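You operate a simulated robot arm through the tools that you are given. There is no shell and no other tool. Be economical: measure what you need, move in short steps, check, and stop when the job is done.

You run a simulated two-armed robot. Do the job below in one go: nothing can be reset, and whatever is moved stays where it is left.

Task
Load the carton, strap it and wheel the cart to the yellow mark.
Fine: the carton from the roller track, kept shut, on the blue cart; release the brake to roll, put it on again after.
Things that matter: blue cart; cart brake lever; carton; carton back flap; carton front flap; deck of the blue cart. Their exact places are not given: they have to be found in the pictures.

The check looks at the end state, three seconds after you hand in, the way a careful person would. Anything else that was tipped, shoved, dropped, spilled or broken makes it a failure.

Robot
Two 6-joint arms with two-finger parallel grippers on one trunk, on a base that drives. Base frame: it is fixed to the floor where the robot stands at the start and does not move with it; the origin is under the middle of the robot, x ahead of it, y to its left, z up. Readings come in m, degrees, newtons and seconds.
The left shoulder is at the start at [0.06, 0.187, 0.822], the right one opposite. With the tool pointing down near the work surface each hand reaches from about 0.28 to 0.62 m from the robot's upright axis, wherever it stands, measured 20 degrees to its own side. Places, roughly: blue cart [0.4, -0.7, 0.4]; cart brake lever [0.2, -0.9, 0.4]; carton back flap [0.5, -0.2, 0.8]; carton front flap [0.4, -0.2, 0.8]; deck of the blue cart [0.4, -0.7, 0.6]. Payload 1.57 kg a hand.
Tool frame (each hand has its own): the origin (TCP) lies between the finger pads and is the grasp point; the fingertips stand 0.03 m ahead of it; z points along the fingers, y is the line along which they close. Largest opening 0.11 m; finger width 0.024, thickness 0.012; the body of the gripper, 0.048 by 0.112 m, starts 0.078 m behind the TCP.
Orientation is that of the tool frame in the base frame, as a unit quaternion [x, y, z, w]. With the fingers straight down and closing along the base's y, the tool's x points along the base's -x, its y along +y and its z along -z.

Tools
- The arms move only by the tool drive_tool. It takes "left_moves", "right_moves" or both (then of equal length, played together; a hand with none holds still); each is a list of rows, each an object (a shift or turn left out is 0, a gripper value left out holds the last) with "xyz": the shift along the tool's x, y, z in m, a list of three; "delta_rot": the turn, a rotation vector about the tool's x, y, z in degrees, a list of three; "hand": the closure, from 0 (fully open) to 1 (shut). In form: [{"xyz": [dx, dy, dz], "delta_rot": [rx, ry, rz], "hand": hand}, ...]. A call has 1 to 12 rows; each row shifts and turns the commanded pose from where the row before left it, along the tool's axes as they then stand. Rows are played at 5 a second. More than 0.05 m and 8.6 degrees between two rows, or a gripper value outside its range, and nothing of the call is played. Where a pose cannot be reached the arm comes as near as it can. A force on the tool above 90 N (or 10 N above the force at the start of the call, whichever is more), or a blocked arm, ends the call early, and 0.2 s more pass. The fingers move at their own pace (about 0.153 m/s each) and stop on an object; they squeeze with about 39 N. The grip force told is the motor's: it shows also when the fingers shut on nothing. Time passes only in rows, and 0.2 s behind the last, so rows that do not move let the fingers close. The reply holds the time, the measured pose of the TCP, the force on the tool along the base axes, the opening and the grip force, in the units named above and with some noise, with the torque about the TCP (base axes, N m) and any sound that the robot's microphone picked up.
- Cameras (640 x 400 px; columns grow to the right, rows downward): "scene" is now at [0.0009, -0.0451, 1.3627]; the picture's right is [-0.61, -0.79, 0.00], its down [-0.61, 0.47, -0.63] and it looks along [0.50, -0.39, -0.77] (base axes); focal length 270 px, centre (320, 200). "left" rides on the left gripper at [0.07, -0.016, -0.141] in its tool frame; the picture's right is [0.23, 0.97, 0.00], its down [-0.86, 0.20, -0.48] and it looks along [-0.47, 0.11, 0.88] (tool axes); focal length 222 px, centre (320, 200). "right" rides on the right gripper at [0.07, 0.016, -0.141] in its tool frame; the picture's right is [-0.23, 0.97, 0.00], its down [-0.86, -0.20, -0.48] and it looks along [-0.47, -0.11, 0.88] (tool axes); focal length 222 px, centre (320, 200).
- capture(camera): a new picture of that camera. No time passes.
- lift_body(by): slides the trunk up (or, below 0, down) by that many m; the arms and the scene camera ride with it, the base frame stays. It gives what a move gives, with no picture.
- drive_base(legs): drives the robot by 1 to 6 legs, each [ahead, left, turn to the left] in m, m and degrees, along the robot's own axes; the way and the turn of a leg run together, so that a leg with both is an arc; at most 1.5 m and 180 degrees a leg. The arms and the cameras ride along, it lands a little off, and it stops where it bumps. It gives what a move gives.
- aim_head(pan, tilt): turns the head with the scene camera to pan (to the left, within 86 degrees either way) and tilt (down, from -29 to 69), counted from straight ahead of the robot. It gives what a move gives.
- pixel_to_xyz(camera, pixels): for up to 12 pixels [column, row] of the newest picture of that camera ("zoom" is the newest enlarged one), the place [x, y, z] in the base frame of the surface seen there, good to about 0.003 m. No time passes.
- close_up(camera, box): a new picture of the part [left, top, right, bottom] of that camera's present view, enlarged. No time passes.
- sign_off(): hands the job in; it is judged then, once.

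Go step by step. Measure first, check grasps and placings, and put right what went wrong. The budget is 80 turns and 70 pictures, counting those below and the enlarged ones. Unless the task says otherwise, let go and move clear before handing in, and close with one line.

The tools are called after ">>>" by a JSON object that holds its "method" and its "body". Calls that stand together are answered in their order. drive_tool: Moves the arms, as the interface text tells. Its arguments: {"type":"object","properties":{"left_moves":{"type":"array","items":{"type":"object","properties":{"xyz":{"type":"array","items":{"type":"number"}},"delta_rot":{"type":"array","items":{"type":"number"}},"hand":{"type":"number"}}}},"right_moves":{"type":"array","items":{"type":"object","properties":{"xyz":{"type":"array","items":{"type":"number"}},"delta_rot":{"type":"array","items":{"type":"number"}},"hand":{"type":"number"}}}}},"required":[]} The other tools are called the same way: lift_body (by) slides the trunk up or down; drive_base (legs) drives the base; aim_head (pan, tilt) turns the head that bears the scene camera; capture (camera) takes a picture; pixel_to_xyz (camera, pixels) gives the place of the surface under pixels of a picture; close_up (camera, box) takes an enlarged picture of a part of a camera's view; sign_off () hands the job in.

At the start:

```text
time_s: 0.0
left_eef_pos: [0.4063, -0.011, 0.8784]
left_tcp_rot: [0.0, 1.0, 0.0, 0.001]
left_wrist_force: [-0.1, 0.5, 0.3]
left_wrist_torque: [0.03, 0.03, -0.02]
left_width: 0.1102
left_finger_force: 0.1
right_eef_pos: [0.2889, -0.3381, 0.8706]
right_tcp_rot: [0.0, 1.0, 0.0, 0.001]
right_wrist_force: [-0.7, -0.6, 0.1]
right_wrist_torque: [-0.01, 0.04, 0.05]
right_width: 0.11
right_finger_force: 0.1
trunk travel left (down, up): [-0.45, 0.54]
robot x, y, heading: [0.0002, -0.0012, -0.1]
head pan, tilt: [-37.6, 50.8]
```

scene: 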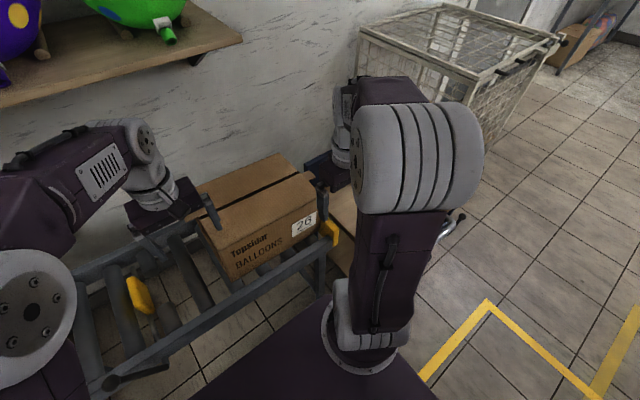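
right: 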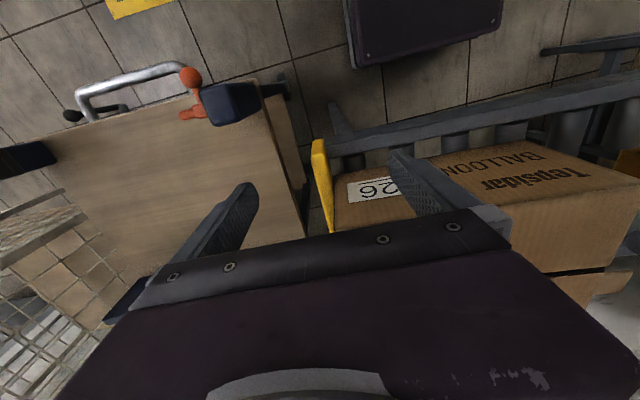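
left: 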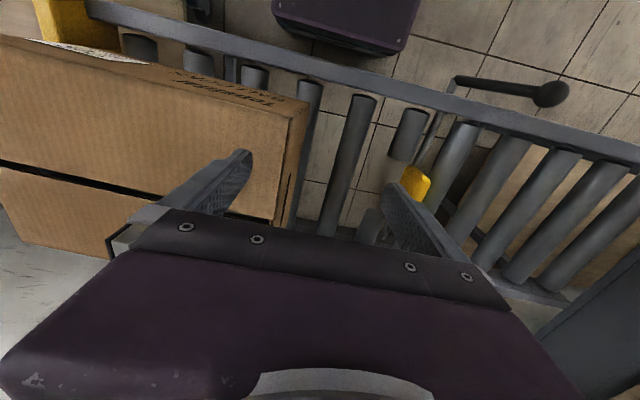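

The scene shows the carton on the roller track at about (260,215), with a yellow stop at (330,232); the right-hand picture shows the cart deck, its handle and a red knob. I'll measure the main points and enlarge those areas.

>>> {"method": "pixel_to_xyz", "body": {"camera": "scene", "pixels": [[200, 215], [238, 278], [322, 235], [315, 178], [278, 155], [200, 188], [258, 187], [330, 232], [140, 295], [487, 302], [424, 380], [592, 392]]}}

>>> {"method": "pixel_to_xyz", "body": {"camera": "right", "pixels": [[190, 78], [190, 112], [235, 103], [130, 75], [70, 115], [15, 160], [150, 200], [270, 100], [300, 230], [100, 330], [20, 240], [318, 180]]}}

>>> {"method": "close_up", "body": {"camera": "right", "box": [0, 0, 340, 220]}}

>>> {"method": "close_up", "body": {"camera": "scene", "box": [80, 120, 400, 320]}}

```text
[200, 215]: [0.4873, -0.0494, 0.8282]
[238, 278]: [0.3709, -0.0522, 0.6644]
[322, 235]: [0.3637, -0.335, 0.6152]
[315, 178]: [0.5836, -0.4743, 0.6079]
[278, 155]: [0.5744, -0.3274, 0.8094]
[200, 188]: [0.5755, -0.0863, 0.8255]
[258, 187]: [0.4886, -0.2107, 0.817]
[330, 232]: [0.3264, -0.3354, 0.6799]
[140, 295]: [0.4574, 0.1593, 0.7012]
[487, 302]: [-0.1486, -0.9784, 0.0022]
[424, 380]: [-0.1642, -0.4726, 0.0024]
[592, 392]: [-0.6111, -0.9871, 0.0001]
```

```text
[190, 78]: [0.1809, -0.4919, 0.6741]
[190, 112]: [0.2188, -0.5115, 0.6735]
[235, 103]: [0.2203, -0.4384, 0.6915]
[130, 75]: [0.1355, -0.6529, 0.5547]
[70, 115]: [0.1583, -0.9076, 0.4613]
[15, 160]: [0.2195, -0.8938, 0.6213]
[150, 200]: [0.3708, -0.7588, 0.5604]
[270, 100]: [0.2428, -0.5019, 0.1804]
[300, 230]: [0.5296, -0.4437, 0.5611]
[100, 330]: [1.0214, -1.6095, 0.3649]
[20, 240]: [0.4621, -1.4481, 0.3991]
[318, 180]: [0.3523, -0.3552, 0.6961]
```

```text
1.82 times, centred on (170, 110) of right
```

zoom: 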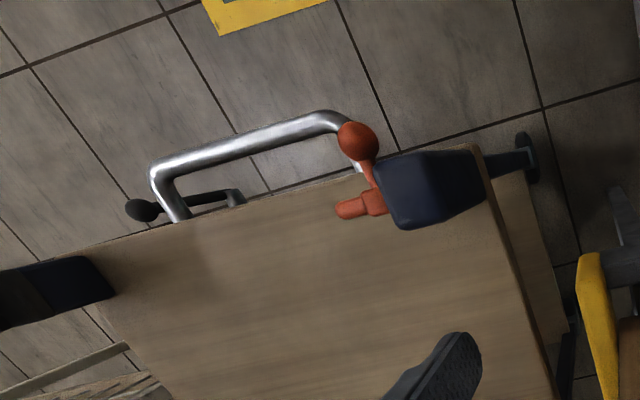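

```text
2.00 times, centred on (240, 220) of scene
```

zoom: 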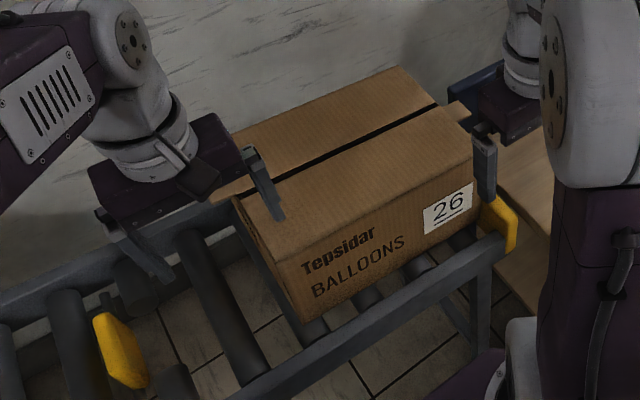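

The carton spans roughly x 0.37–0.57 and y −0.06 to −0.33, with its top at z≈0.82. The cart deck is at z≈0.56. I'll lift the right arm out of the line of sight and look at the cart.

>>> {"method": "drive_tool", "body": {"right_moves": [{"xyz": [0, 0, -0.05]}, {"xyz": [0, 0.0, -0.05]}, {"xyz": [0.0, 0.05, 0]}, {"xyz": [0.0, 0.05, 0]}, {"xyz": [0.0, 0.05, 0]}], "left_moves": [{"xyz": [0, 0.05, -0.03]}, {"xyz": [0, 0.05, 0]}, {"xyz": [0, 0.05, 0]}, {"xyz": [0, 0.05, 0]}, {"xyz": [0.0, 0.05, 0]}]}}

>>> {"method": "aim_head", "body": {"pan": -65, "tilt": 40}}

>>> {"method": "capture", "body": {"camera": "scene"}}

>>> {"method": "capture", "body": {"camera": "left"}}

>>> {"method": "capture", "body": {"camera": "right"}}

```text
refused: row 1 steps farther than a row can; nothing moved
```

```text
time_s: 0.9
left_eef_pos: [0.4059, -0.0098, 0.8772]
left_tcp_rot: [0.0, 1.0, 0.0, 0.0]
left_wrist_force: [0.2, 0.4, -1.0]
left_wrist_torque: [0.05, 0.04, -0.02]
left_width: 0.1103
left_finger_force: 0.1
right_eef_pos: [0.2882, -0.3369, 0.8696]
right_tcp_rot: [0.001, 1.0, 0.0, 0.0]
right_wrist_force: [0.0, -0.4, -1.5]
right_wrist_torque: [0.03, 0.03, 0.0]
right_width: 0.1101
right_finger_force: 0.0
trunk travel left (down, up): [-0.45, 0.54]
robot x, y, heading: [-0.0012, -0.0031, 0.2]
head pan, tilt: [-65.0, 40.0]
```

```text
64 pictures are left
```

scene: 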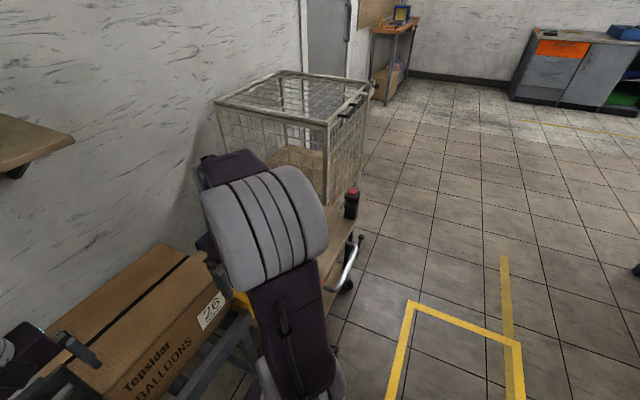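

```text
63 pictures are left
```

left: 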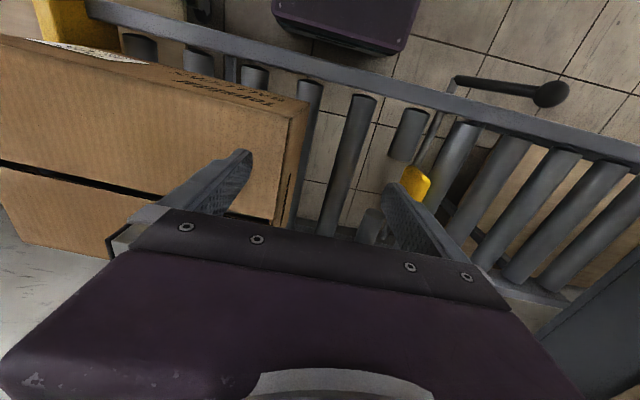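

```text
62 pictures are left
```

right: 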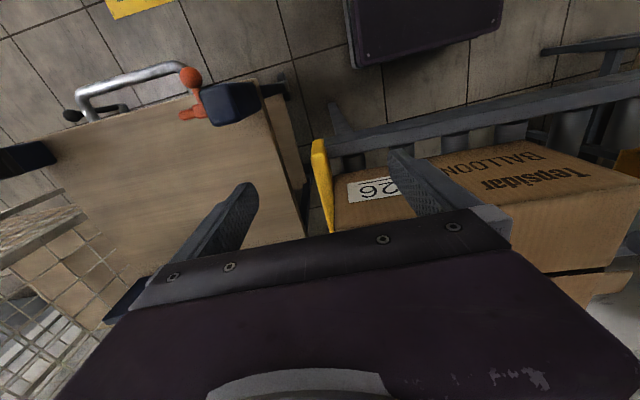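

The cart stands between the track end and the wire cage, with its chrome handle at (345,270). My arm hides the rest, so I'll raise the trunk and move the right hand aside.

>>> {"method": "drive_tool", "body": {"right_moves": [{"xyz": [0, 0, -0.05]}, {"xyz": [0, 0.0, -0.05]}, {"xyz": [0.0, 0.04, -0.02]}, {"xyz": [0.0, 0.05, 0]}, {"xyz": [0.0, 0.05, 0]}, {"xyz": [0.0, 0.05, 0]}], "left_moves": [{"xyz": [0, 0.03, -0.03]}, {"xyz": [0, 0.05, 0]}, {"xyz": [0, 0.05, 0]}, {"xyz": [0, 0.05, 0]}, {"xyz": [0.0, 0.05, 0]}, {}]}}

>>> {"method": "lift_body", "body": {"by": 0.3}}

>>> {"method": "aim_head", "body": {"pan": -60, "tilt": 55}}

>>> {"method": "capture", "body": {"camera": "scene"}}

>>> {"method": "capture", "body": {"camera": "right"}}

```text
time_s: 2.3
left_eef_pos: [0.4059, 0.22, 0.9064]
left_tcp_rot: [0.0, 1.0, 0.0, 0.0]
left_wrist_force: [-0.5, 0.2, 0.2]
left_wrist_torque: [0.0, 0.0, -0.03]
left_width: 0.1101
left_finger_force: 0.0
right_eef_pos: [0.2875, -0.1497, 0.9902]
right_tcp_rot: [0.001, 1.0, 0.0, 0.0]
right_wrist_force: [0.9, 0.3, -0.6]
right_wrist_torque: [-0.02, -0.02, -0.01]
right_width: 0.1101
right_finger_force: 0.1
trunk travel left (down, up): [-0.45, 0.54]
robot x, y, heading: [0.0015, -0.0022, -0.1]
head pan, tilt: [-65.0, 40.0]
```

```text
time_s: 5.3
left_eef_pos: [0.4052, 0.2201, 1.208]
left_tcp_rot: [0.0, 1.0, 0.0, 0.001]
left_wrist_force: [-0.1, 0.3, -0.6]
left_wrist_torque: [0.0, -0.01, 0.02]
left_width: 0.11
left_finger_force: 0.1
right_eef_pos: [0.2871, -0.1509, 1.2901]
right_tcp_rot: [0.0, 1.0, 0.0, 0.0]
right_wrist_force: [0.1, 0.6, 0.0]
right_wrist_torque: [-0.02, -0.01, -0.01]
right_width: 0.1102
right_finger_force: 0.1
trunk travel left (down, up): [-0.75, 0.24]
robot x, y, heading: [-0.0015, -0.0035, -0.1]
head pan, tilt: [-65.0, 40.0]
```

```text
time_s: 6.1
left_eef_pos: [0.4059, 0.2213, 1.206]
left_tcp_rot: [0.001, 1.0, -0.001, 0.0]
left_wrist_force: [-0.6, -0.3, -0.2]
left_wrist_torque: [0.02, 0.0, -0.02]
left_width: 0.1101
left_finger_force: 0.0
right_eef_pos: [0.2876, -0.1493, 1.2891]
right_tcp_rot: [-0.001, 1.0, 0.0, 0.0]
right_wrist_force: [0.7, -0.8, 0.7]
right_wrist_torque: [0.0, -0.03, 0.03]
right_width: 0.1099
right_finger_force: 0.0
trunk travel left (down, up): [-0.75, 0.24]
robot x, y, heading: [0.0007, -0.0003, -0.2]
head pan, tilt: [-60.0, 55.0]
```

```text
61 pictures are left
```

scene: 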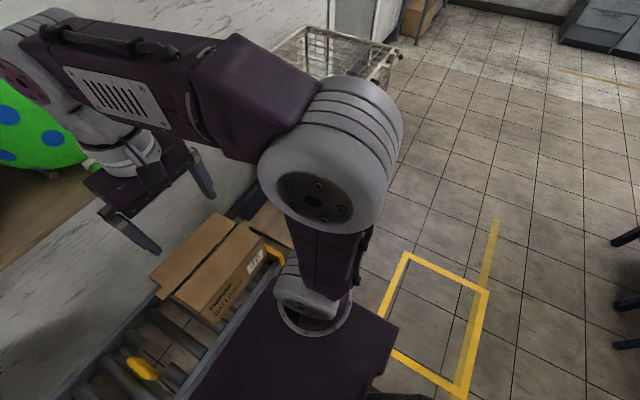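

```text
60 pictures are left
```

right: 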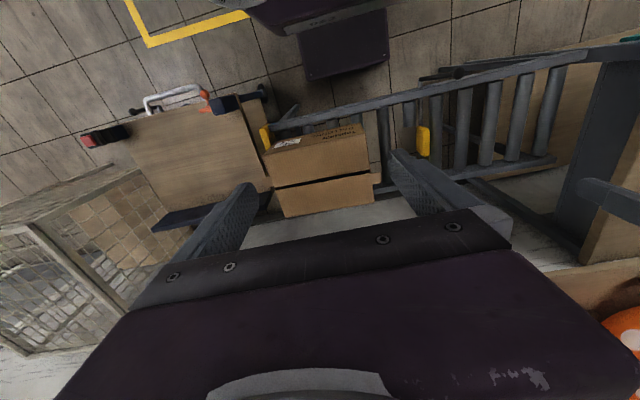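

From up here the yellow frame's corners are at about (408,255), (487,292), (465,395) and (390,347), and the right camera shows the whole cart. I'll enlarge the cart and measure.

>>> {"method": "pixel_to_xyz", "body": {"camera": "scene", "pixels": [[408, 257], [484, 293], [462, 390], [390, 348], [495, 225], [435, 390]]}}

>>> {"method": "close_up", "body": {"camera": "right", "box": [70, 70, 390, 270]}}

>>> {"method": "pixel_to_xyz", "body": {"camera": "zoom", "pixels": [[268, 48], [262, 66], [310, 62], [145, 66], [125, 82], [70, 125], [30, 140], [120, 110], [340, 60], [170, 300], [400, 230], [380, 110]]}}

```text
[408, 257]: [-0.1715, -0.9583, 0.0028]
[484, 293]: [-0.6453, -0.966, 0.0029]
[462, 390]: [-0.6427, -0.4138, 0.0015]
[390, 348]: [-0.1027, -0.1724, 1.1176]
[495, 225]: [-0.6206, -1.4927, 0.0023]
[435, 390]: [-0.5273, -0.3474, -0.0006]
```

```text
2.00 times, centred on (230, 170) of right
```

zoom: 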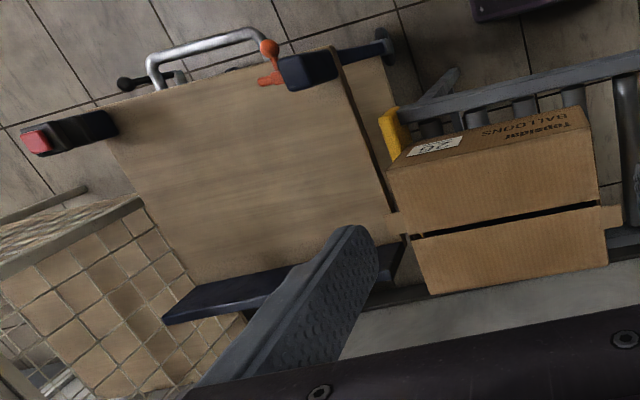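

```text
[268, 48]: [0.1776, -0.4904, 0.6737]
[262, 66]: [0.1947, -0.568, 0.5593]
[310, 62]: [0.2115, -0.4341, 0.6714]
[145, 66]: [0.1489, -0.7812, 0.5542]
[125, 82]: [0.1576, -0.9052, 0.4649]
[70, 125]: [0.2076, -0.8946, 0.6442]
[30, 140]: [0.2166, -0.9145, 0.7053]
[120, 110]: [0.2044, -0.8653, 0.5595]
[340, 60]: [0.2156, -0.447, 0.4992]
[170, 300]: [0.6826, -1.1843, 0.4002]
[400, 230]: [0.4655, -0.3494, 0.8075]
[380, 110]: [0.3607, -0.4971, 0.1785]
```

The cart deck runs about x 0.2–0.6 and y −0.87 to −0.44. There are two posts on the near side and a brake knob near (0.158,−0.905,0.465). I'll measure the robot's own base edge and the yellow frame, and lower the right wrist for a closer view of the strap hardware.

>>> {"method": "pixel_to_xyz", "body": {"camera": "right", "pixels": [[305, 78], [388, 65], [345, 50], [300, 40], [150, 43], [172, 92], [150, 100], [270, 128], [420, 140], [480, 110]]}}

>>> {"method": "drive_base", "body": {"legs": [[-0.25, 0, 0], [0, -0.5, 0]]}}

>>> {"method": "capture", "body": {"camera": "right"}}

>>> {"method": "aim_head", "body": {"pan": -10, "tilt": 50}}

>>> {"method": "capture", "body": {"camera": "scene"}}

```text
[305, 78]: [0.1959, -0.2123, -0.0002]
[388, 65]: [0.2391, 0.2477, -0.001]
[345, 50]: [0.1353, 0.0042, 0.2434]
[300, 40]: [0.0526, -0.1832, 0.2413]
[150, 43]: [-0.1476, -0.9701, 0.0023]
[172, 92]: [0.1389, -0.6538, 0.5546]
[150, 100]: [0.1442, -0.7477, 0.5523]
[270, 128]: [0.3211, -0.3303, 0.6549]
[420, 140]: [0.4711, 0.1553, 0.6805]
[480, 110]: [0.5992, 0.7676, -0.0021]
```

```text
time_s: 10.5
left_eef_pos: [0.1542, -0.2799, 1.2058]
left_tcp_rot: [-0.003, 1.0, -0.001, -0.001]
left_wrist_force: [0.3, 0.9, -0.4]
left_wrist_torque: [-0.03, -0.03, 0.03]
left_width: 0.1101
left_finger_force: 0.2
right_eef_pos: [0.0372, -0.6503, 1.2905]
right_tcp_rot: [-0.002, 1.0, 0.0, -0.001]
right_wrist_force: [0.4, 0.0, -0.4]
right_wrist_torque: [0.03, -0.01, -0.01]
right_width: 0.1098
right_finger_force: 0.1
trunk travel left (down, up): [-0.75, 0.24]
robot x, y, heading: [-0.2519, -0.5058, 0.3]
head pan, tilt: [-60.0, 55.0]
```

```text
58 pictures are left
```

right: 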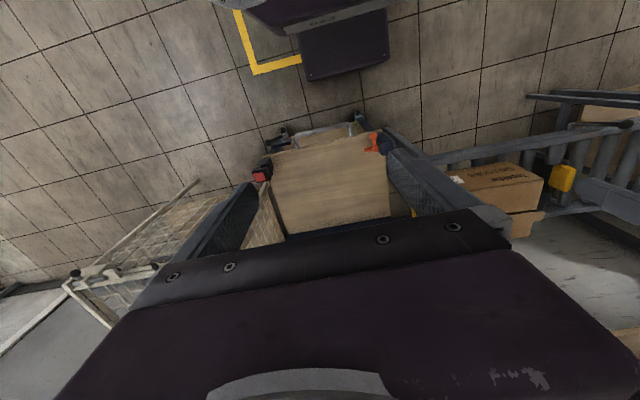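

```text
time_s: 11.7
left_eef_pos: [0.1546, -0.2813, 1.2069]
left_tcp_rot: [-0.002, 1.0, 0.0, 0.0]
left_wrist_force: [1.1, 0.3, 0.7]
left_wrist_torque: [0.0, 0.01, 0.03]
left_width: 0.1098
left_finger_force: 0.1
right_eef_pos: [0.0387, -0.6514, 1.2908]
right_tcp_rot: [-0.002, 1.0, 0.001, 0.0]
right_wrist_force: [-0.6, -0.7, -0.7]
right_wrist_torque: [0.02, -0.02, 0.02]
right_width: 0.1098
right_finger_force: 0.1
trunk travel left (down, up): [-0.75, 0.24]
robot x, y, heading: [-0.249, -0.506, 0.4]
head pan, tilt: [-10.0, 50.0]
```

```text
57 pictures are left
```

scene: 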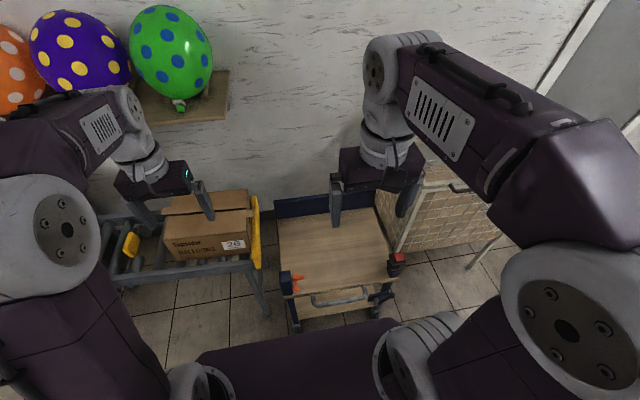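

Now the whole cart is in view: deck (335,240), blue back rail (325,200), two near posts (red lever at (293,280), red button at (396,260)) and handle (340,300). I'll enlarge it.

>>> {"method": "close_up", "body": {"camera": "scene", "box": [260, 180, 420, 340]}}

>>> {"method": "pixel_to_xyz", "body": {"camera": "scene", "pixels": [[275, 200], [378, 194], [325, 204], [280, 222], [288, 292], [394, 275], [386, 210], [340, 300], [300, 277], [396, 258], [335, 240], [320, 312]]}}

>>> {"method": "close_up", "body": {"camera": "scene", "box": [110, 170, 290, 300]}}

>>> {"method": "pixel_to_xyz", "body": {"camera": "scene", "pixels": [[165, 258], [160, 216], [249, 250], [247, 208], [247, 190], [165, 196], [258, 230], [258, 205], [200, 212], [200, 265], [130, 245], [255, 265]]}}

```text
2.50 times, centred on (340, 260) of scene
```

zoom: 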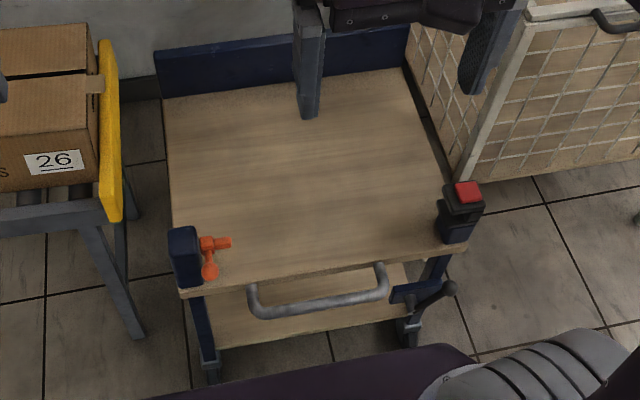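

```text
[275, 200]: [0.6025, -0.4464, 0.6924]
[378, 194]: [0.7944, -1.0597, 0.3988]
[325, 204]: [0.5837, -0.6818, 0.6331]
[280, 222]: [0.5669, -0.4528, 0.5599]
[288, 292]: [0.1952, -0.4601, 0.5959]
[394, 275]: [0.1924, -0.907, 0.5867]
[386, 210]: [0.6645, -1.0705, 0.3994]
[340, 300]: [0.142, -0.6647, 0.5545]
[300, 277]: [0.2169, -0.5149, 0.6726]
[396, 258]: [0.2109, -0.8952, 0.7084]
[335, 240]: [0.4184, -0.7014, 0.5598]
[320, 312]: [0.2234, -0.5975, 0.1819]
```

```text
3.08 times, centred on (200, 235) of scene
```

zoom: 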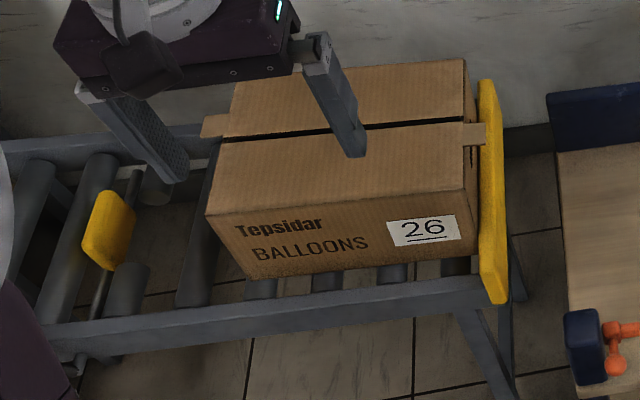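

```text
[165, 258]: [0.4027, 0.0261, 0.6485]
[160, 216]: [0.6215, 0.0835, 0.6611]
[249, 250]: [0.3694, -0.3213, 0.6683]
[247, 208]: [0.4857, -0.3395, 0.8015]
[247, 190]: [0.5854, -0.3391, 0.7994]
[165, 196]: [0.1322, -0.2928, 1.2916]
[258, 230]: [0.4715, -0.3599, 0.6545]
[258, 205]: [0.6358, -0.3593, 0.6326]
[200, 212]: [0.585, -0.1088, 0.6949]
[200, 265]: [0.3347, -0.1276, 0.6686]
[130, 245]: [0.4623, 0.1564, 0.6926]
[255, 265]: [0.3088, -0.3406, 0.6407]
```

The yellow bar (zoom (490,200)) crosses the track end, rising to about z 0.70. The carton end stands at y≈−0.335 with its bottom at z≈0.66, so I must lift it with a two-hand squeeze. First I'll enlarge the strap posts and brake lever.

>>> {"method": "close_up", "body": {"camera": "scene", "box": [270, 255, 350, 305]}}

>>> {"method": "close_up", "body": {"camera": "scene", "box": [345, 245, 425, 325]}}

>>> {"method": "lift_body", "body": {"by": -0.3}}

>>> {"method": "close_up", "body": {"camera": "right", "box": [160, 60, 480, 260]}}

```text
8.00 times, centred on (310, 280) of scene
```

zoom: 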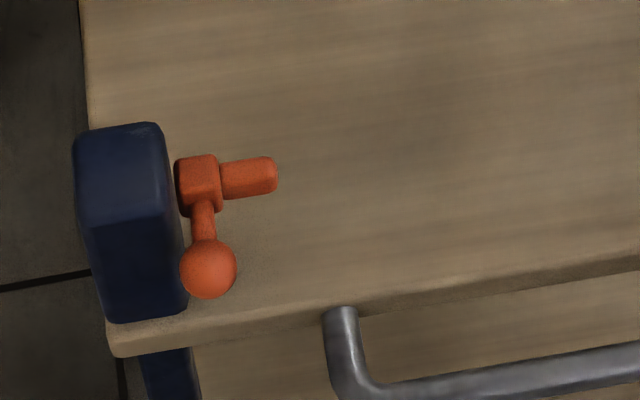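

```text
5.00 times, centred on (385, 285) of scene
```

zoom: 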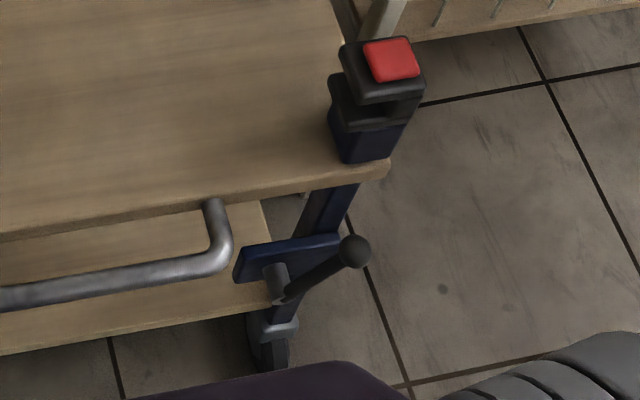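

```text
time_s: 14.7
left_eef_pos: [0.1546, -0.2805, 0.9069]
left_tcp_rot: [-0.003, 1.0, 0.0, 0.0]
left_wrist_force: [-0.5, 0.3, -0.4]
left_wrist_torque: [-0.01, -0.01, -0.01]
left_width: 0.1102
left_finger_force: 0.0
right_eef_pos: [0.0377, -0.6517, 0.9901]
right_tcp_rot: [-0.003, 1.0, 0.0, 0.0]
right_wrist_force: [0.6, 0.5, -0.6]
right_wrist_torque: [0.0, -0.01, 0.0]
right_width: 0.11
right_finger_force: 0.1
trunk travel left (down, up): [-0.45, 0.54]
robot x, y, heading: [-0.2495, -0.5046, 0.2]
head pan, tilt: [-10.0, 50.0]
```

```text
2.00 times, centred on (320, 160) of right
```

zoom: 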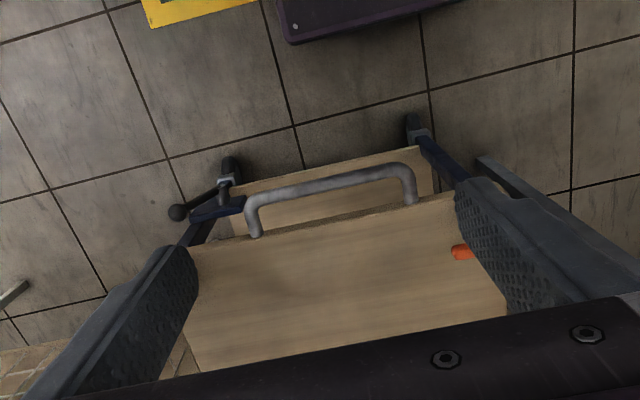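

The strap hardware is clear. An orange tongue with a ball grip at (0.18,−0.49,0.674) pulls along −y into the black, red-buttoned buckle at (0.21,−0.895). The brake is the black knob lever under the right front. I'll first drive to face the carton.

>>> {"method": "drive_base", "body": {"legs": [[0, 0.312, 0], [0.21, 0, 0]]}}

>>> {"method": "drive_tool", "body": {"left_moves": [{"delta_rot": [0, 0, 8.2]}, {"delta_rot": [0, 0, 8.2]}, {"delta_rot": [0, 0, 8.2]}, {"delta_rot": [0, 0, 8.2]}, {"delta_rot": [0, 0, 8.2]}, {"delta_rot": [0, 0, 8.2]}, {"delta_rot": [0, 0, 8.2]}, {"delta_rot": [0, 0, 8.2]}, {"delta_rot": [0, 0, 8.2]}, {"delta_rot": [0, 0, 8.2]}, {"delta_rot": [0, 0, 8]}], "right_moves": [{"delta_rot": [0, 0, -8.2]}, {"delta_rot": [0, 0, -8.2]}, {"delta_rot": [0, 0, -8.2]}, {"delta_rot": [0, 0, -8.2]}, {"delta_rot": [0, 0, -8.2]}, {"delta_rot": [0, 0, -8.2]}, {"delta_rot": [0, 0, -8.2]}, {"delta_rot": [0, 0, -8.2]}, {"delta_rot": [0, 0, -8.2]}, {"delta_rot": [0, 0, -8.2]}, {"delta_rot": [0, 0, -8]}]}}

>>> {"method": "aim_head", "body": {"pan": 0, "tilt": 50}}

>>> {"method": "capture", "body": {"camera": "scene"}}

```text
time_s: 18.0
left_eef_pos: [0.3613, 0.03, 0.906]
left_tcp_rot: [-0.005, 1.0, 0.001, -0.001]
left_wrist_force: [0.0, -0.6, -0.3]
left_wrist_torque: [-0.03, 0.01, 0.01]
left_width: 0.1098
left_finger_force: 0.0
right_eef_pos: [0.2477, -0.3416, 0.9913]
right_tcp_rot: [-0.005, 1.0, 0.0, 0.0]
right_wrist_force: [-0.1, 1.4, -0.4]
right_wrist_torque: [0.04, 0.03, -0.02]
right_width: 0.1102
right_finger_force: 0.0
trunk travel left (down, up): [-0.45, 0.54]
robot x, y, heading: [-0.0423, -0.1919, 0.6]
head pan, tilt: [-10.0, 50.0]
```

```text
time_s: 20.4
left_eef_pos: [0.3607, 0.0299, 0.9067]
left_tcp_rot: [0.705, 0.71, 0.001, 0.0]
left_wrist_force: [0.6, -0.5, 0.0]
left_wrist_torque: [0.0, 0.0, 0.02]
left_width: 0.11
left_finger_force: 0.2
right_eef_pos: [0.246, -0.3416, 0.9904]
right_tcp_rot: [0.711, -0.703, 0.0, -0.001]
right_wrist_force: [-0.1, -0.3, 1.1]
right_wrist_torque: [0.0, 0.0, 0.01]
right_width: 0.11
right_finger_force: 0.2
trunk travel left (down, up): [-0.45, 0.54]
robot x, y, heading: [-0.0398, -0.195, 0.8]
head pan, tilt: [-10.0, 50.0]
```

```text
time_s: 21.1
left_eef_pos: [0.3609, 0.0309, 0.9065]
left_tcp_rot: [0.703, 0.711, 0.001, 0.0]
left_wrist_force: [0.3, -0.3, 0.2]
left_wrist_torque: [-0.01, 0.01, 0.01]
left_width: 0.1099
left_finger_force: 0.0
right_eef_pos: [0.2461, -0.3405, 0.9899]
right_tcp_rot: [0.71, -0.704, -0.001, 0.001]
right_wrist_force: [0.4, 0.1, -0.2]
right_wrist_torque: [0.02, 0.0, -0.02]
right_width: 0.1099
right_finger_force: 0.0
trunk travel left (down, up): [-0.45, 0.54]
robot x, y, heading: [-0.0402, -0.1963, 0.7]
head pan, tilt: [0.0, 50.0]
```

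```text
51 pictures are left
```

scene: 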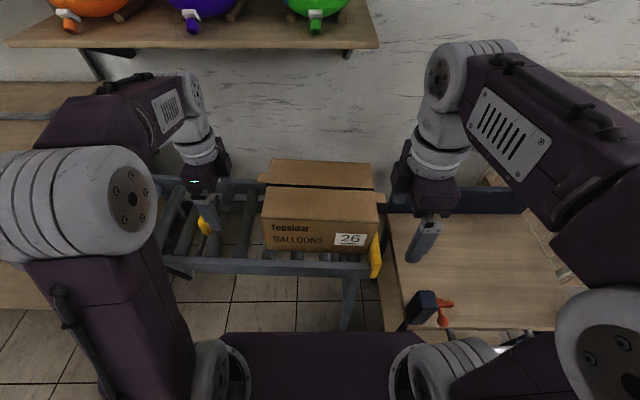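

The view of the carton is now clear, at (262–385, 160–252). I'll enlarge it and measure its edges and the tabs.

>>> {"method": "close_up", "body": {"camera": "scene", "box": [240, 150, 400, 270]}}

>>> {"method": "pixel_to_xyz", "body": {"camera": "scene", "pixels": [[266, 192], [374, 198], [269, 214], [374, 223], [268, 242], [363, 249], [272, 164], [370, 168], [320, 192], [379, 197], [374, 265], [379, 210]]}}

>>> {"method": "pixel_to_xyz", "body": {"camera": "zoom", "pixels": [[85, 110], [553, 190], [100, 140], [545, 165], [560, 240], [540, 420], [530, 330], [300, 210], [300, 100], [300, 270]]}}

```text
3.33 times, centred on (320, 210) of scene
```

zoom: 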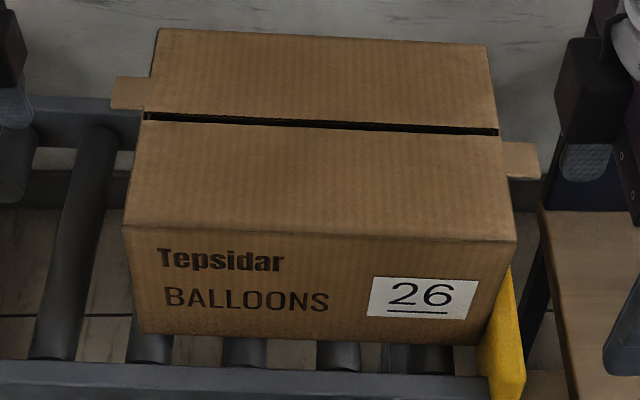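

```text
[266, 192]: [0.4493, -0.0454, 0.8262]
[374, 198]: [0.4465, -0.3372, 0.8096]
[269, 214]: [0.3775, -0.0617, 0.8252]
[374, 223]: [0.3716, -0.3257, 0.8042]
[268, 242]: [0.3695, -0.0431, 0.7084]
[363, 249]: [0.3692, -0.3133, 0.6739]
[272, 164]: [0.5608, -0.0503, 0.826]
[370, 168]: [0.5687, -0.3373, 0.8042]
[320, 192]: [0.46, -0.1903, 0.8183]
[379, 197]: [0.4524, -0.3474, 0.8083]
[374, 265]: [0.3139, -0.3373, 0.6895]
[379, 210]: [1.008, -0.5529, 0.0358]
```

```text
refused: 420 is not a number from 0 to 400
```

The carton tilts about 4° with the sloped track (top z 0.826 at left, 0.804 at right). A pull tab sticks out at each end, the left one on the back flap and the right one on the front flap, and my fingers must straddle both. I'll measure the tabs.

>>> {"method": "pixel_to_xyz", "body": {"camera": "scene", "pixels": [[262, 175], [264, 181], [259, 178], [378, 194], [380, 202], [384, 198], [377, 203], [377, 232], [374, 250], [268, 173], [377, 193]]}}

>>> {"method": "drive_tool", "body": {"left_moves": [{"xyz": [0, 0.04, 0]}, {"xyz": [0, 0.04, 0]}, {"xyz": [0.0, 0.033, 0], "delta_rot": [0, 4.3, 0]}, {}], "right_moves": [{"xyz": [0.03, 0, 0]}, {"xyz": [0.04, -0.0, 0]}, {"delta_rot": [0, -4.3, 0]}, {}]}}

```text
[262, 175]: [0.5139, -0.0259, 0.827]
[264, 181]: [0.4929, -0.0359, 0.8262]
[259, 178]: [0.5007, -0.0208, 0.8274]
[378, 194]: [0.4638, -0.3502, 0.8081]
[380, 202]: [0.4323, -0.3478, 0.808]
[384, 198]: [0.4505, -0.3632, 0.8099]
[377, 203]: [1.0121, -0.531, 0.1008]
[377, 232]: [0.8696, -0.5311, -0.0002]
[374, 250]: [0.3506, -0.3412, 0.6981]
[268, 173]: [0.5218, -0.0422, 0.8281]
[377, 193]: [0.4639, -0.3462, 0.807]
```

```text
time_s: 22.1
left_eef_pos: [0.4742, 0.0307, 0.9066]
left_tcp_rot: [0.703, 0.71, 0.027, -0.027]
left_wrist_force: [-0.9, 0.4, -0.4]
left_wrist_torque: [0.05, -0.03, 0.0]
left_width: 0.1098
left_finger_force: 0.1
right_eef_pos: [0.2459, -0.4116, 0.9906]
right_tcp_rot: [0.71, -0.703, -0.027, -0.027]
right_wrist_force: [-0.9, 0.0, 0.2]
right_wrist_torque: [-0.04, -0.01, 0.02]
right_width: 0.1096
right_finger_force: 0.0
trunk travel left (down, up): [-0.45, 0.54]
robot x, y, heading: [-0.0426, -0.1942, 0.3]
head pan, tilt: [0.0, 50.0]
```

The left tab spans x 0.485–0.522 out to y −0.02. The right tab spans x 0.43–0.468 out to y −0.364. Fingers centred at x 0.474 straddle both, so I'll lower the hands beside the ends.

>>> {"method": "drive_tool", "body": {"left_moves": [{}, {}, {}, {}, {}, {"xyz": [0, 0, 0.035]}, {"xyz": [0, 0, 0.035]}, {"xyz": [0, 0, 0.035]}, {"xyz": [0, 0, 0.037]}, {}, {}], "right_moves": [{"xyz": [0, -0.046, 0]}, {"xyz": [0, -0.046, 0]}, {"xyz": [0, -0.046, 0]}, {"xyz": [0, -0.046, 0]}, {"xyz": [0, -0.044, 0]}, {"xyz": [0, 0, 0.05]}, {"xyz": [0, 0, 0.05]}, {"xyz": [0, 0, 0.05]}, {"xyz": [0, 0, 0.05]}, {"xyz": [0, 0, 0.041]}, {}]}}

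>>> {"method": "capture", "body": {"camera": "scene"}}

>>> {"method": "capture", "body": {"camera": "right"}}

>>> {"method": "capture", "body": {"camera": "left"}}

```text
time_s: 24.5
left_eef_pos: [0.4749, 0.0401, 0.7644]
left_tcp_rot: [0.703, 0.71, 0.026, -0.026]
left_wrist_force: [0.6, -0.3, 0.4]
left_wrist_torque: [0.0, -0.04, 0.02]
left_width: 0.1105
left_finger_force: 0.0
right_eef_pos: [0.4604, -0.3867, 0.7409]
right_tcp_rot: [0.71, -0.703, -0.027, -0.026]
right_wrist_force: [-0.4, -0.2, 0.8]
right_wrist_torque: [-0.01, 0.0, 0.0]
right_width: 0.1101
right_finger_force: 0.0
right hand out of reach, approached as far as the arm can: row 5
trunk travel left (down, up): [-0.45, 0.54]
robot x, y, heading: [-0.0434, -0.1907, 0.5]
head pan, tilt: [0.0, 50.0]
```

```text
49 pictures are left
```

scene: 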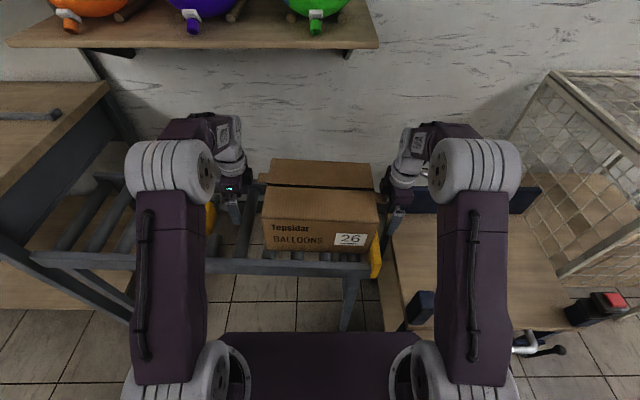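

```text
48 pictures are left
```

right: 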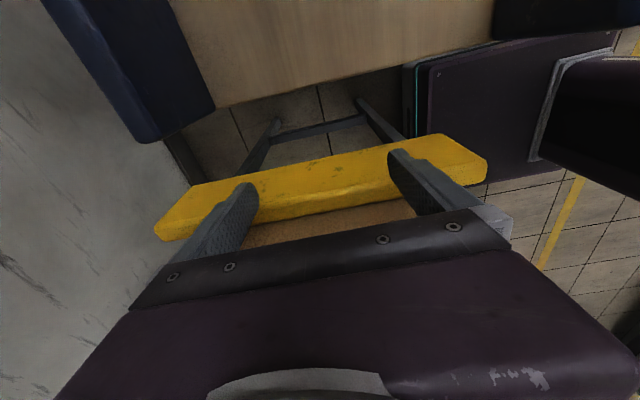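

```text
47 pictures are left
```

left: 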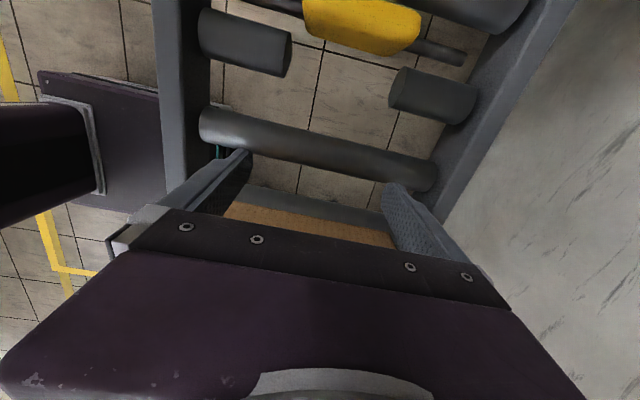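

Both hands are beside the ends. The right one is a bit low and at x 0.460. I'll measure the bar relative to the right fingers and then correct.

>>> {"method": "pixel_to_xyz", "body": {"camera": "right", "pixels": [[320, 162], [320, 185], [320, 205], [320, 218], [200, 195], [440, 160]]}}

>>> {"method": "drive_tool", "body": {"right_moves": [{"xyz": [0, -0.013, -0.009]}, {}]}}

```text
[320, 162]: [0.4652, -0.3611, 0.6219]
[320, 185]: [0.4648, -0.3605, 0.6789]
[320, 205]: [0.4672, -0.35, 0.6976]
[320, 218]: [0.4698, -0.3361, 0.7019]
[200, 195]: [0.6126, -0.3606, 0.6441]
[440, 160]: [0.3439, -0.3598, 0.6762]
```

```text
time_s: 25.1
left_eef_pos: [0.4743, 0.0416, 0.7635]
left_tcp_rot: [0.703, 0.71, 0.027, -0.026]
left_wrist_force: [-1.1, 0.2, -0.4]
left_wrist_torque: [0.04, -0.01, -0.01]
left_width: 0.1102
left_finger_force: 0.2
right_eef_pos: [0.4724, -0.3888, 0.7508]
right_tcp_rot: [0.71, -0.703, -0.027, -0.027]
right_wrist_force: [0.4, 0.5, -0.1]
right_wrist_torque: [0.03, 0.03, -0.02]
right_width: 0.11
right_finger_force: 0.1
trunk travel left (down, up): [-0.45, 0.54]
robot x, y, heading: [-0.0408, -0.1967, 0.6]
head pan, tilt: [0.0, 50.0]
```

The bar top is z 0.702, below my right fingertips at 0.72. I'll close in on both ends.

>>> {"method": "drive_tool", "body": {"left_moves": [{"xyz": [-0.035, 0, 0]}, {"xyz": [-0.03, 0, 0]}, {"xyz": [-0.004, 0, 0]}, {"xyz": [-0.004, 0, 0]}], "right_moves": [{"xyz": [-0.02, 0, 0]}, {"xyz": [-0.017, 0, 0]}, {"xyz": [-0.003, 0, 0]}, {"xyz": [-0.004, 0, 0]}]}}

>>> {"method": "close_up", "body": {"camera": "scene", "box": [220, 140, 420, 270]}}

```text
time_s: 26.1
left_eef_pos: [0.473, -0.0235, 0.7588]
left_tcp_rot: [0.704, 0.709, 0.029, -0.032]
left_wrist_force: [-11.8, 65.3, 11.0]
left_wrist_torque: [-4.16, -0.08, -2.58]
left_width: 0.1099
left_finger_force: 0.0
right_eef_pos: [0.4718, -0.3507, 0.7538]
right_tcp_rot: [0.709, -0.705, -0.023, -0.024]
right_wrist_force: [10.2, -60.9, -8.8]
right_wrist_torque: [1.0, 0.64, -1.78]
right_width: 0.1102
right_finger_force: 0.0
trunk travel left (down, up): [-0.45, 0.54]
robot x, y, heading: [-0.0422, -0.195, 0.5]
head pan, tilt: [0.0, 50.0]
```

```text
3.08 times, centred on (320, 205) of scene
```

zoom: 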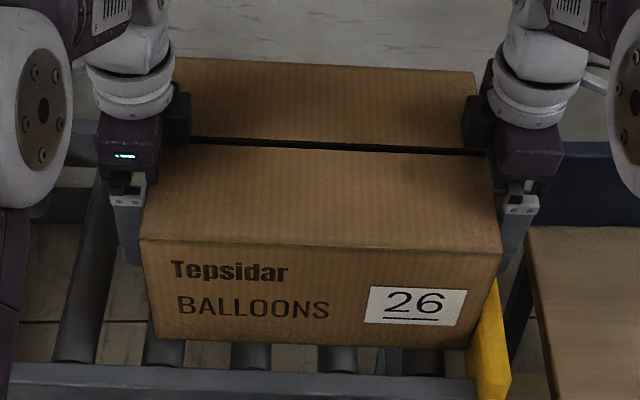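

Both hands press with about 60 N, more than needed. I'll ease off 2 mm each and do a small trial lift with the trunk.

>>> {"method": "drive_tool", "body": {"left_moves": [{"xyz": [0.002, 0, 0]}, {}], "right_moves": [{"xyz": [0.0015, 0, 0]}, {}]}}

>>> {"method": "lift_body", "body": {"by": 0.03}}

>>> {"method": "close_up", "body": {"camera": "scene", "box": [220, 140, 420, 270]}}

```text
time_s: 26.7
left_eef_pos: [0.4737, -0.0241, 0.7586]
left_tcp_rot: [0.704, 0.709, 0.029, -0.03]
left_wrist_force: [-16.3, 54.6, 9.3]
left_wrist_torque: [-3.38, -0.36, -2.96]
left_width: 0.1101
left_finger_force: 0.1
right_eef_pos: [0.4721, -0.3513, 0.7529]
right_tcp_rot: [0.708, -0.705, -0.024, -0.024]
right_wrist_force: [14.2, -49.7, -7.7]
right_wrist_torque: [0.65, 0.49, -2.75]
right_width: 0.1102
right_finger_force: 0.0
trunk travel left (down, up): [-0.45, 0.54]
robot x, y, heading: [-0.0396, -0.1965, 0.5]
head pan, tilt: [0.0, 50.0]
```

```text
time_s: 27.4
left_eef_pos: [0.4742, -0.026, 0.7883]
left_tcp_rot: [0.703, 0.71, 0.029, -0.03]
left_wrist_force: [-14.4, 50.5, 6.2]
left_wrist_torque: [-3.13, -0.36, -2.57]
left_width: 0.11
left_finger_force: 0.0
right_eef_pos: [0.4721, -0.3521, 0.7823]
right_tcp_rot: [0.709, -0.705, -0.024, -0.024]
right_wrist_force: [15.1, -51.0, -9.2]
right_wrist_torque: [0.76, 0.49, -2.45]
right_width: 0.11
right_finger_force: 0.1
trunk travel left (down, up): [-0.48, 0.51]
robot x, y, heading: [-0.0429, -0.1935, 0.5]
head pan, tilt: [0.0, 50.0]
```

```text
3.08 times, centred on (320, 205) of scene
```

zoom: 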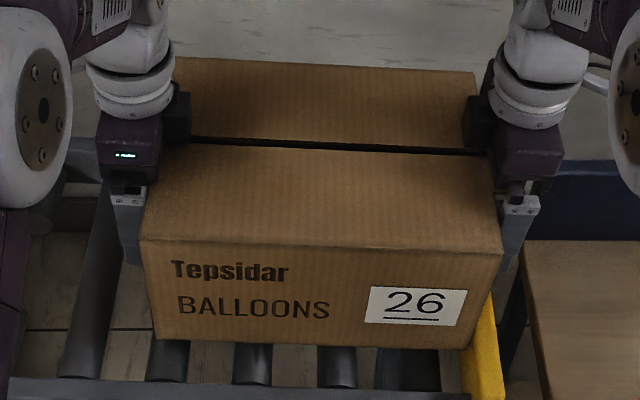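

The carton rose cleanly with the hands, at about 50 N squeeze and a light load. I'll lift more, level it while in the air, then back off and move sideways to the cart.

>>> {"method": "lift_body", "body": {"by": 0.08}}

>>> {"method": "drive_tool", "body": {"left_moves": [{"xyz": [0, 0, 0.003], "delta_rot": [0, -1.1, 0]}, {"xyz": [0, 0, 0.003], "delta_rot": [0, -1.1, 0]}, {"xyz": [0, 0, 0.003], "delta_rot": [0, -1.1, 0]}, {"xyz": [0, 0, 0.003], "delta_rot": [0, -1.0, 0]}], "right_moves": [{"xyz": [0, 0, -0.003], "delta_rot": [0, 1.1, 0]}, {"xyz": [0, 0, -0.003], "delta_rot": [0, 1.1, 0]}, {"xyz": [0, 0, -0.003], "delta_rot": [0, 1.1, 0]}, {"xyz": [0, 0, -0.003], "delta_rot": [0, 1.0, 0]}]}}

>>> {"method": "capture", "body": {"camera": "scene"}}

```text
time_s: 28.6
left_eef_pos: [0.4749, -0.0243, 0.8687]
left_tcp_rot: [0.704, 0.709, 0.029, -0.03]
left_wrist_force: [-12.5, 51.0, 5.8]
left_wrist_torque: [-3.05, -0.33, -2.13]
left_width: 0.1099
left_finger_force: 0.0
right_eef_pos: [0.4724, -0.3509, 0.8628]
right_tcp_rot: [0.71, -0.704, -0.024, -0.024]
right_wrist_force: [12.2, -51.3, -9.2]
right_wrist_torque: [0.87, 0.39, -2.03]
right_width: 0.11
right_finger_force: 0.0
trunk travel left (down, up): [-0.56, 0.43]
robot x, y, heading: [-0.0392, -0.1963, 0.6]
head pan, tilt: [0.0, 50.0]
```

```text
time_s: 29.6
left_eef_pos: [0.4738, -0.0252, 0.8568]
left_tcp_rot: [0.704, 0.711, 0.002, 0.0]
left_wrist_force: [-5.5, 41.6, 1.7]
left_wrist_torque: [-2.55, -0.28, -0.9]
left_width: 0.1102
left_finger_force: 0.1
right_eef_pos: [0.4721, -0.3509, 0.876]
right_tcp_rot: [0.711, -0.703, 0.001, 0.002]
right_wrist_force: [6.1, -41.7, -5.0]
right_wrist_torque: [0.53, 0.19, -1.07]
right_width: 0.11
right_finger_force: 0.0
trunk travel left (down, up): [-0.56, 0.43]
robot x, y, heading: [-0.0436, -0.1945, 0.7]
head pan, tilt: [0.0, 50.0]
```

```text
44 pictures are left
```

scene: 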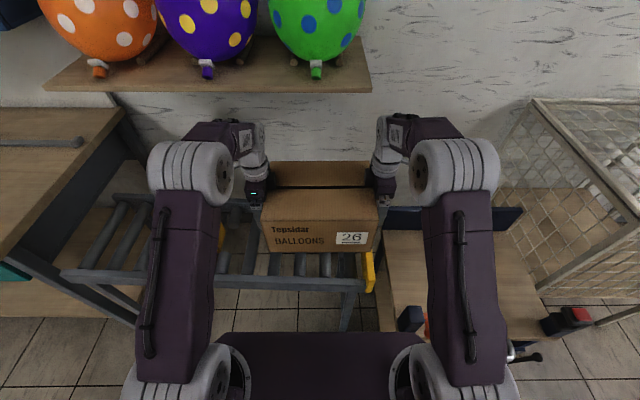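

The carton is level and clear of the bar. I'll drive back 0.065 m and right 0.478 m to bring it over the deck.

>>> {"method": "drive_base", "body": {"legs": [[-0.065, 0, 0], [0, -0.24, 0], [0, -0.238, 0]]}}

>>> {"method": "capture", "body": {"camera": "scene"}}

```text
time_s: 33.4
left_eef_pos: [0.4118, -0.5041, 0.8572]
left_tcp_rot: [0.703, 0.711, 0.001, -0.001]
left_wrist_force: [2.6, 41.1, 1.1]
left_wrist_torque: [-2.36, 0.04, 0.3]
left_width: 0.11
left_finger_force: 0.0
right_eef_pos: [0.4094, -0.8296, 0.8758]
right_tcp_rot: [0.711, -0.703, 0.002, 0.002]
right_wrist_force: [-1.6, -41.5, -4.2]
right_wrist_torque: [0.69, -0.01, 0.06]
right_width: 0.1103
right_finger_force: 0.1
trunk travel left (down, up): [-0.56, 0.43]
robot x, y, heading: [-0.1039, -0.6728, 0.3]
head pan, tilt: [0.0, 50.0]
```

```text
43 pictures are left
```

scene: 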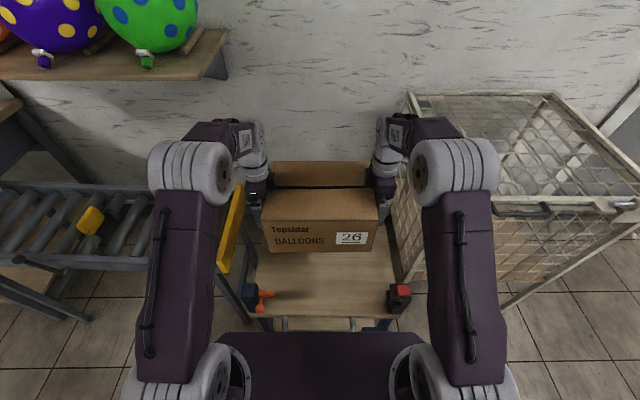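

The carton is over the deck between the posts. I'll lower it most of the way and check the gap.

>>> {"method": "lift_body", "body": {"by": -0.17}}

>>> {"method": "close_up", "body": {"camera": "scene", "box": [220, 150, 440, 330]}}

>>> {"method": "capture", "body": {"camera": "scene"}}

>>> {"method": "pixel_to_xyz", "body": {"camera": "scene", "pixels": [[275, 250], [365, 248], [320, 248], [320, 251], [320, 255], [320, 260], [320, 215], [290, 190], [350, 190]]}}

```text
time_s: 34.7
left_eef_pos: [0.4111, -0.5047, 0.7253]
left_tcp_rot: [0.703, 0.711, 0.001, 0.0]
left_wrist_force: [-0.1, -0.3, 0.1]
left_wrist_torque: [0.02, 0.05, 0.02]
left_width: 0.1103
left_finger_force: 0.1
right_eef_pos: [0.4092, -0.8297, 0.755]
right_tcp_rot: [0.71, -0.704, 0.004, 0.0]
right_wrist_force: [-10.2, 2.1, 25.2]
right_wrist_torque: [0.31, 1.68, 0.0]
right_width: 0.1099
right_finger_force: 0.1
trunk travel left (down, up): [-0.429, 0.561]
robot x, y, heading: [-0.104, -0.6725, 0.7]
head pan, tilt: [0.0, 50.0]
stopped: the force on the tool passed its limit at 102 N (the readings are from after the stop); the commanded pose is now the measured one
```

```text
2.22 times, centred on (330, 240) of scene
```

zoom: 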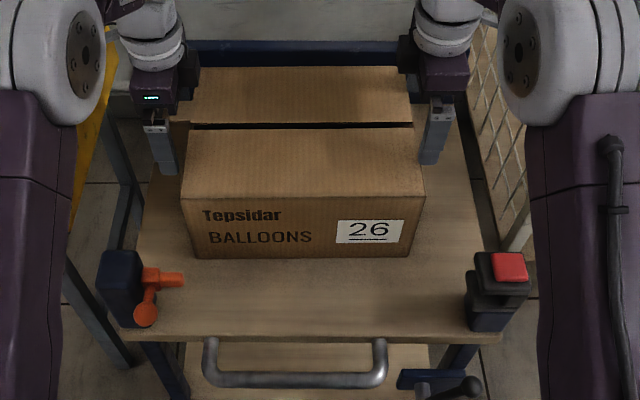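

```text
41 pictures are left
```

scene: 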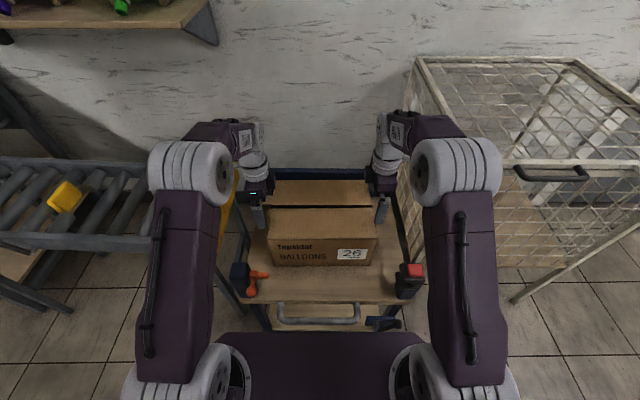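

```text
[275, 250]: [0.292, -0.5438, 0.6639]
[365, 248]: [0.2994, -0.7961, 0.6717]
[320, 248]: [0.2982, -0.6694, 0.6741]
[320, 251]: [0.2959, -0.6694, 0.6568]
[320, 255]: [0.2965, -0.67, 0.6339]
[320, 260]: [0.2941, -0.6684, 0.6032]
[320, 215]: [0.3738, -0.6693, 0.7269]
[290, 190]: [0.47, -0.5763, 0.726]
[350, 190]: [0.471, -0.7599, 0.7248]
```

The carton is down level on the deck (top z 0.726 all over), but the right hand feels 25 N upward, so its finger may be resting on the right tab. I'll look closely before moving.

>>> {"method": "capture", "body": {"camera": "right"}}

>>> {"method": "close_up", "body": {"camera": "scene", "box": [345, 160, 425, 240]}}

```text
40 pictures are left
```

right: 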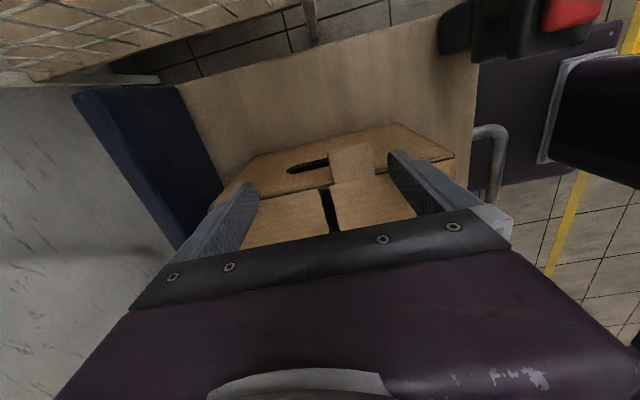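

```text
5.00 times, centred on (385, 200) of scene
```

zoom: 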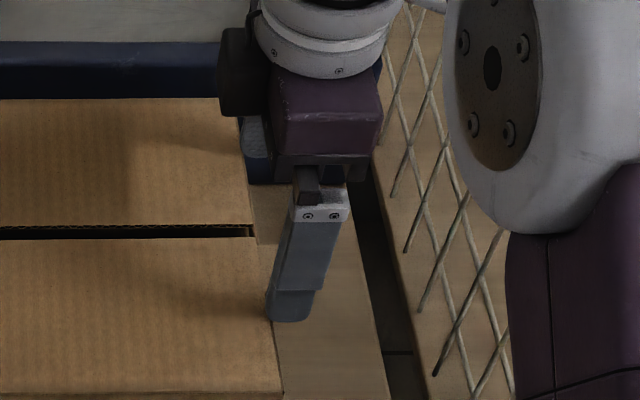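

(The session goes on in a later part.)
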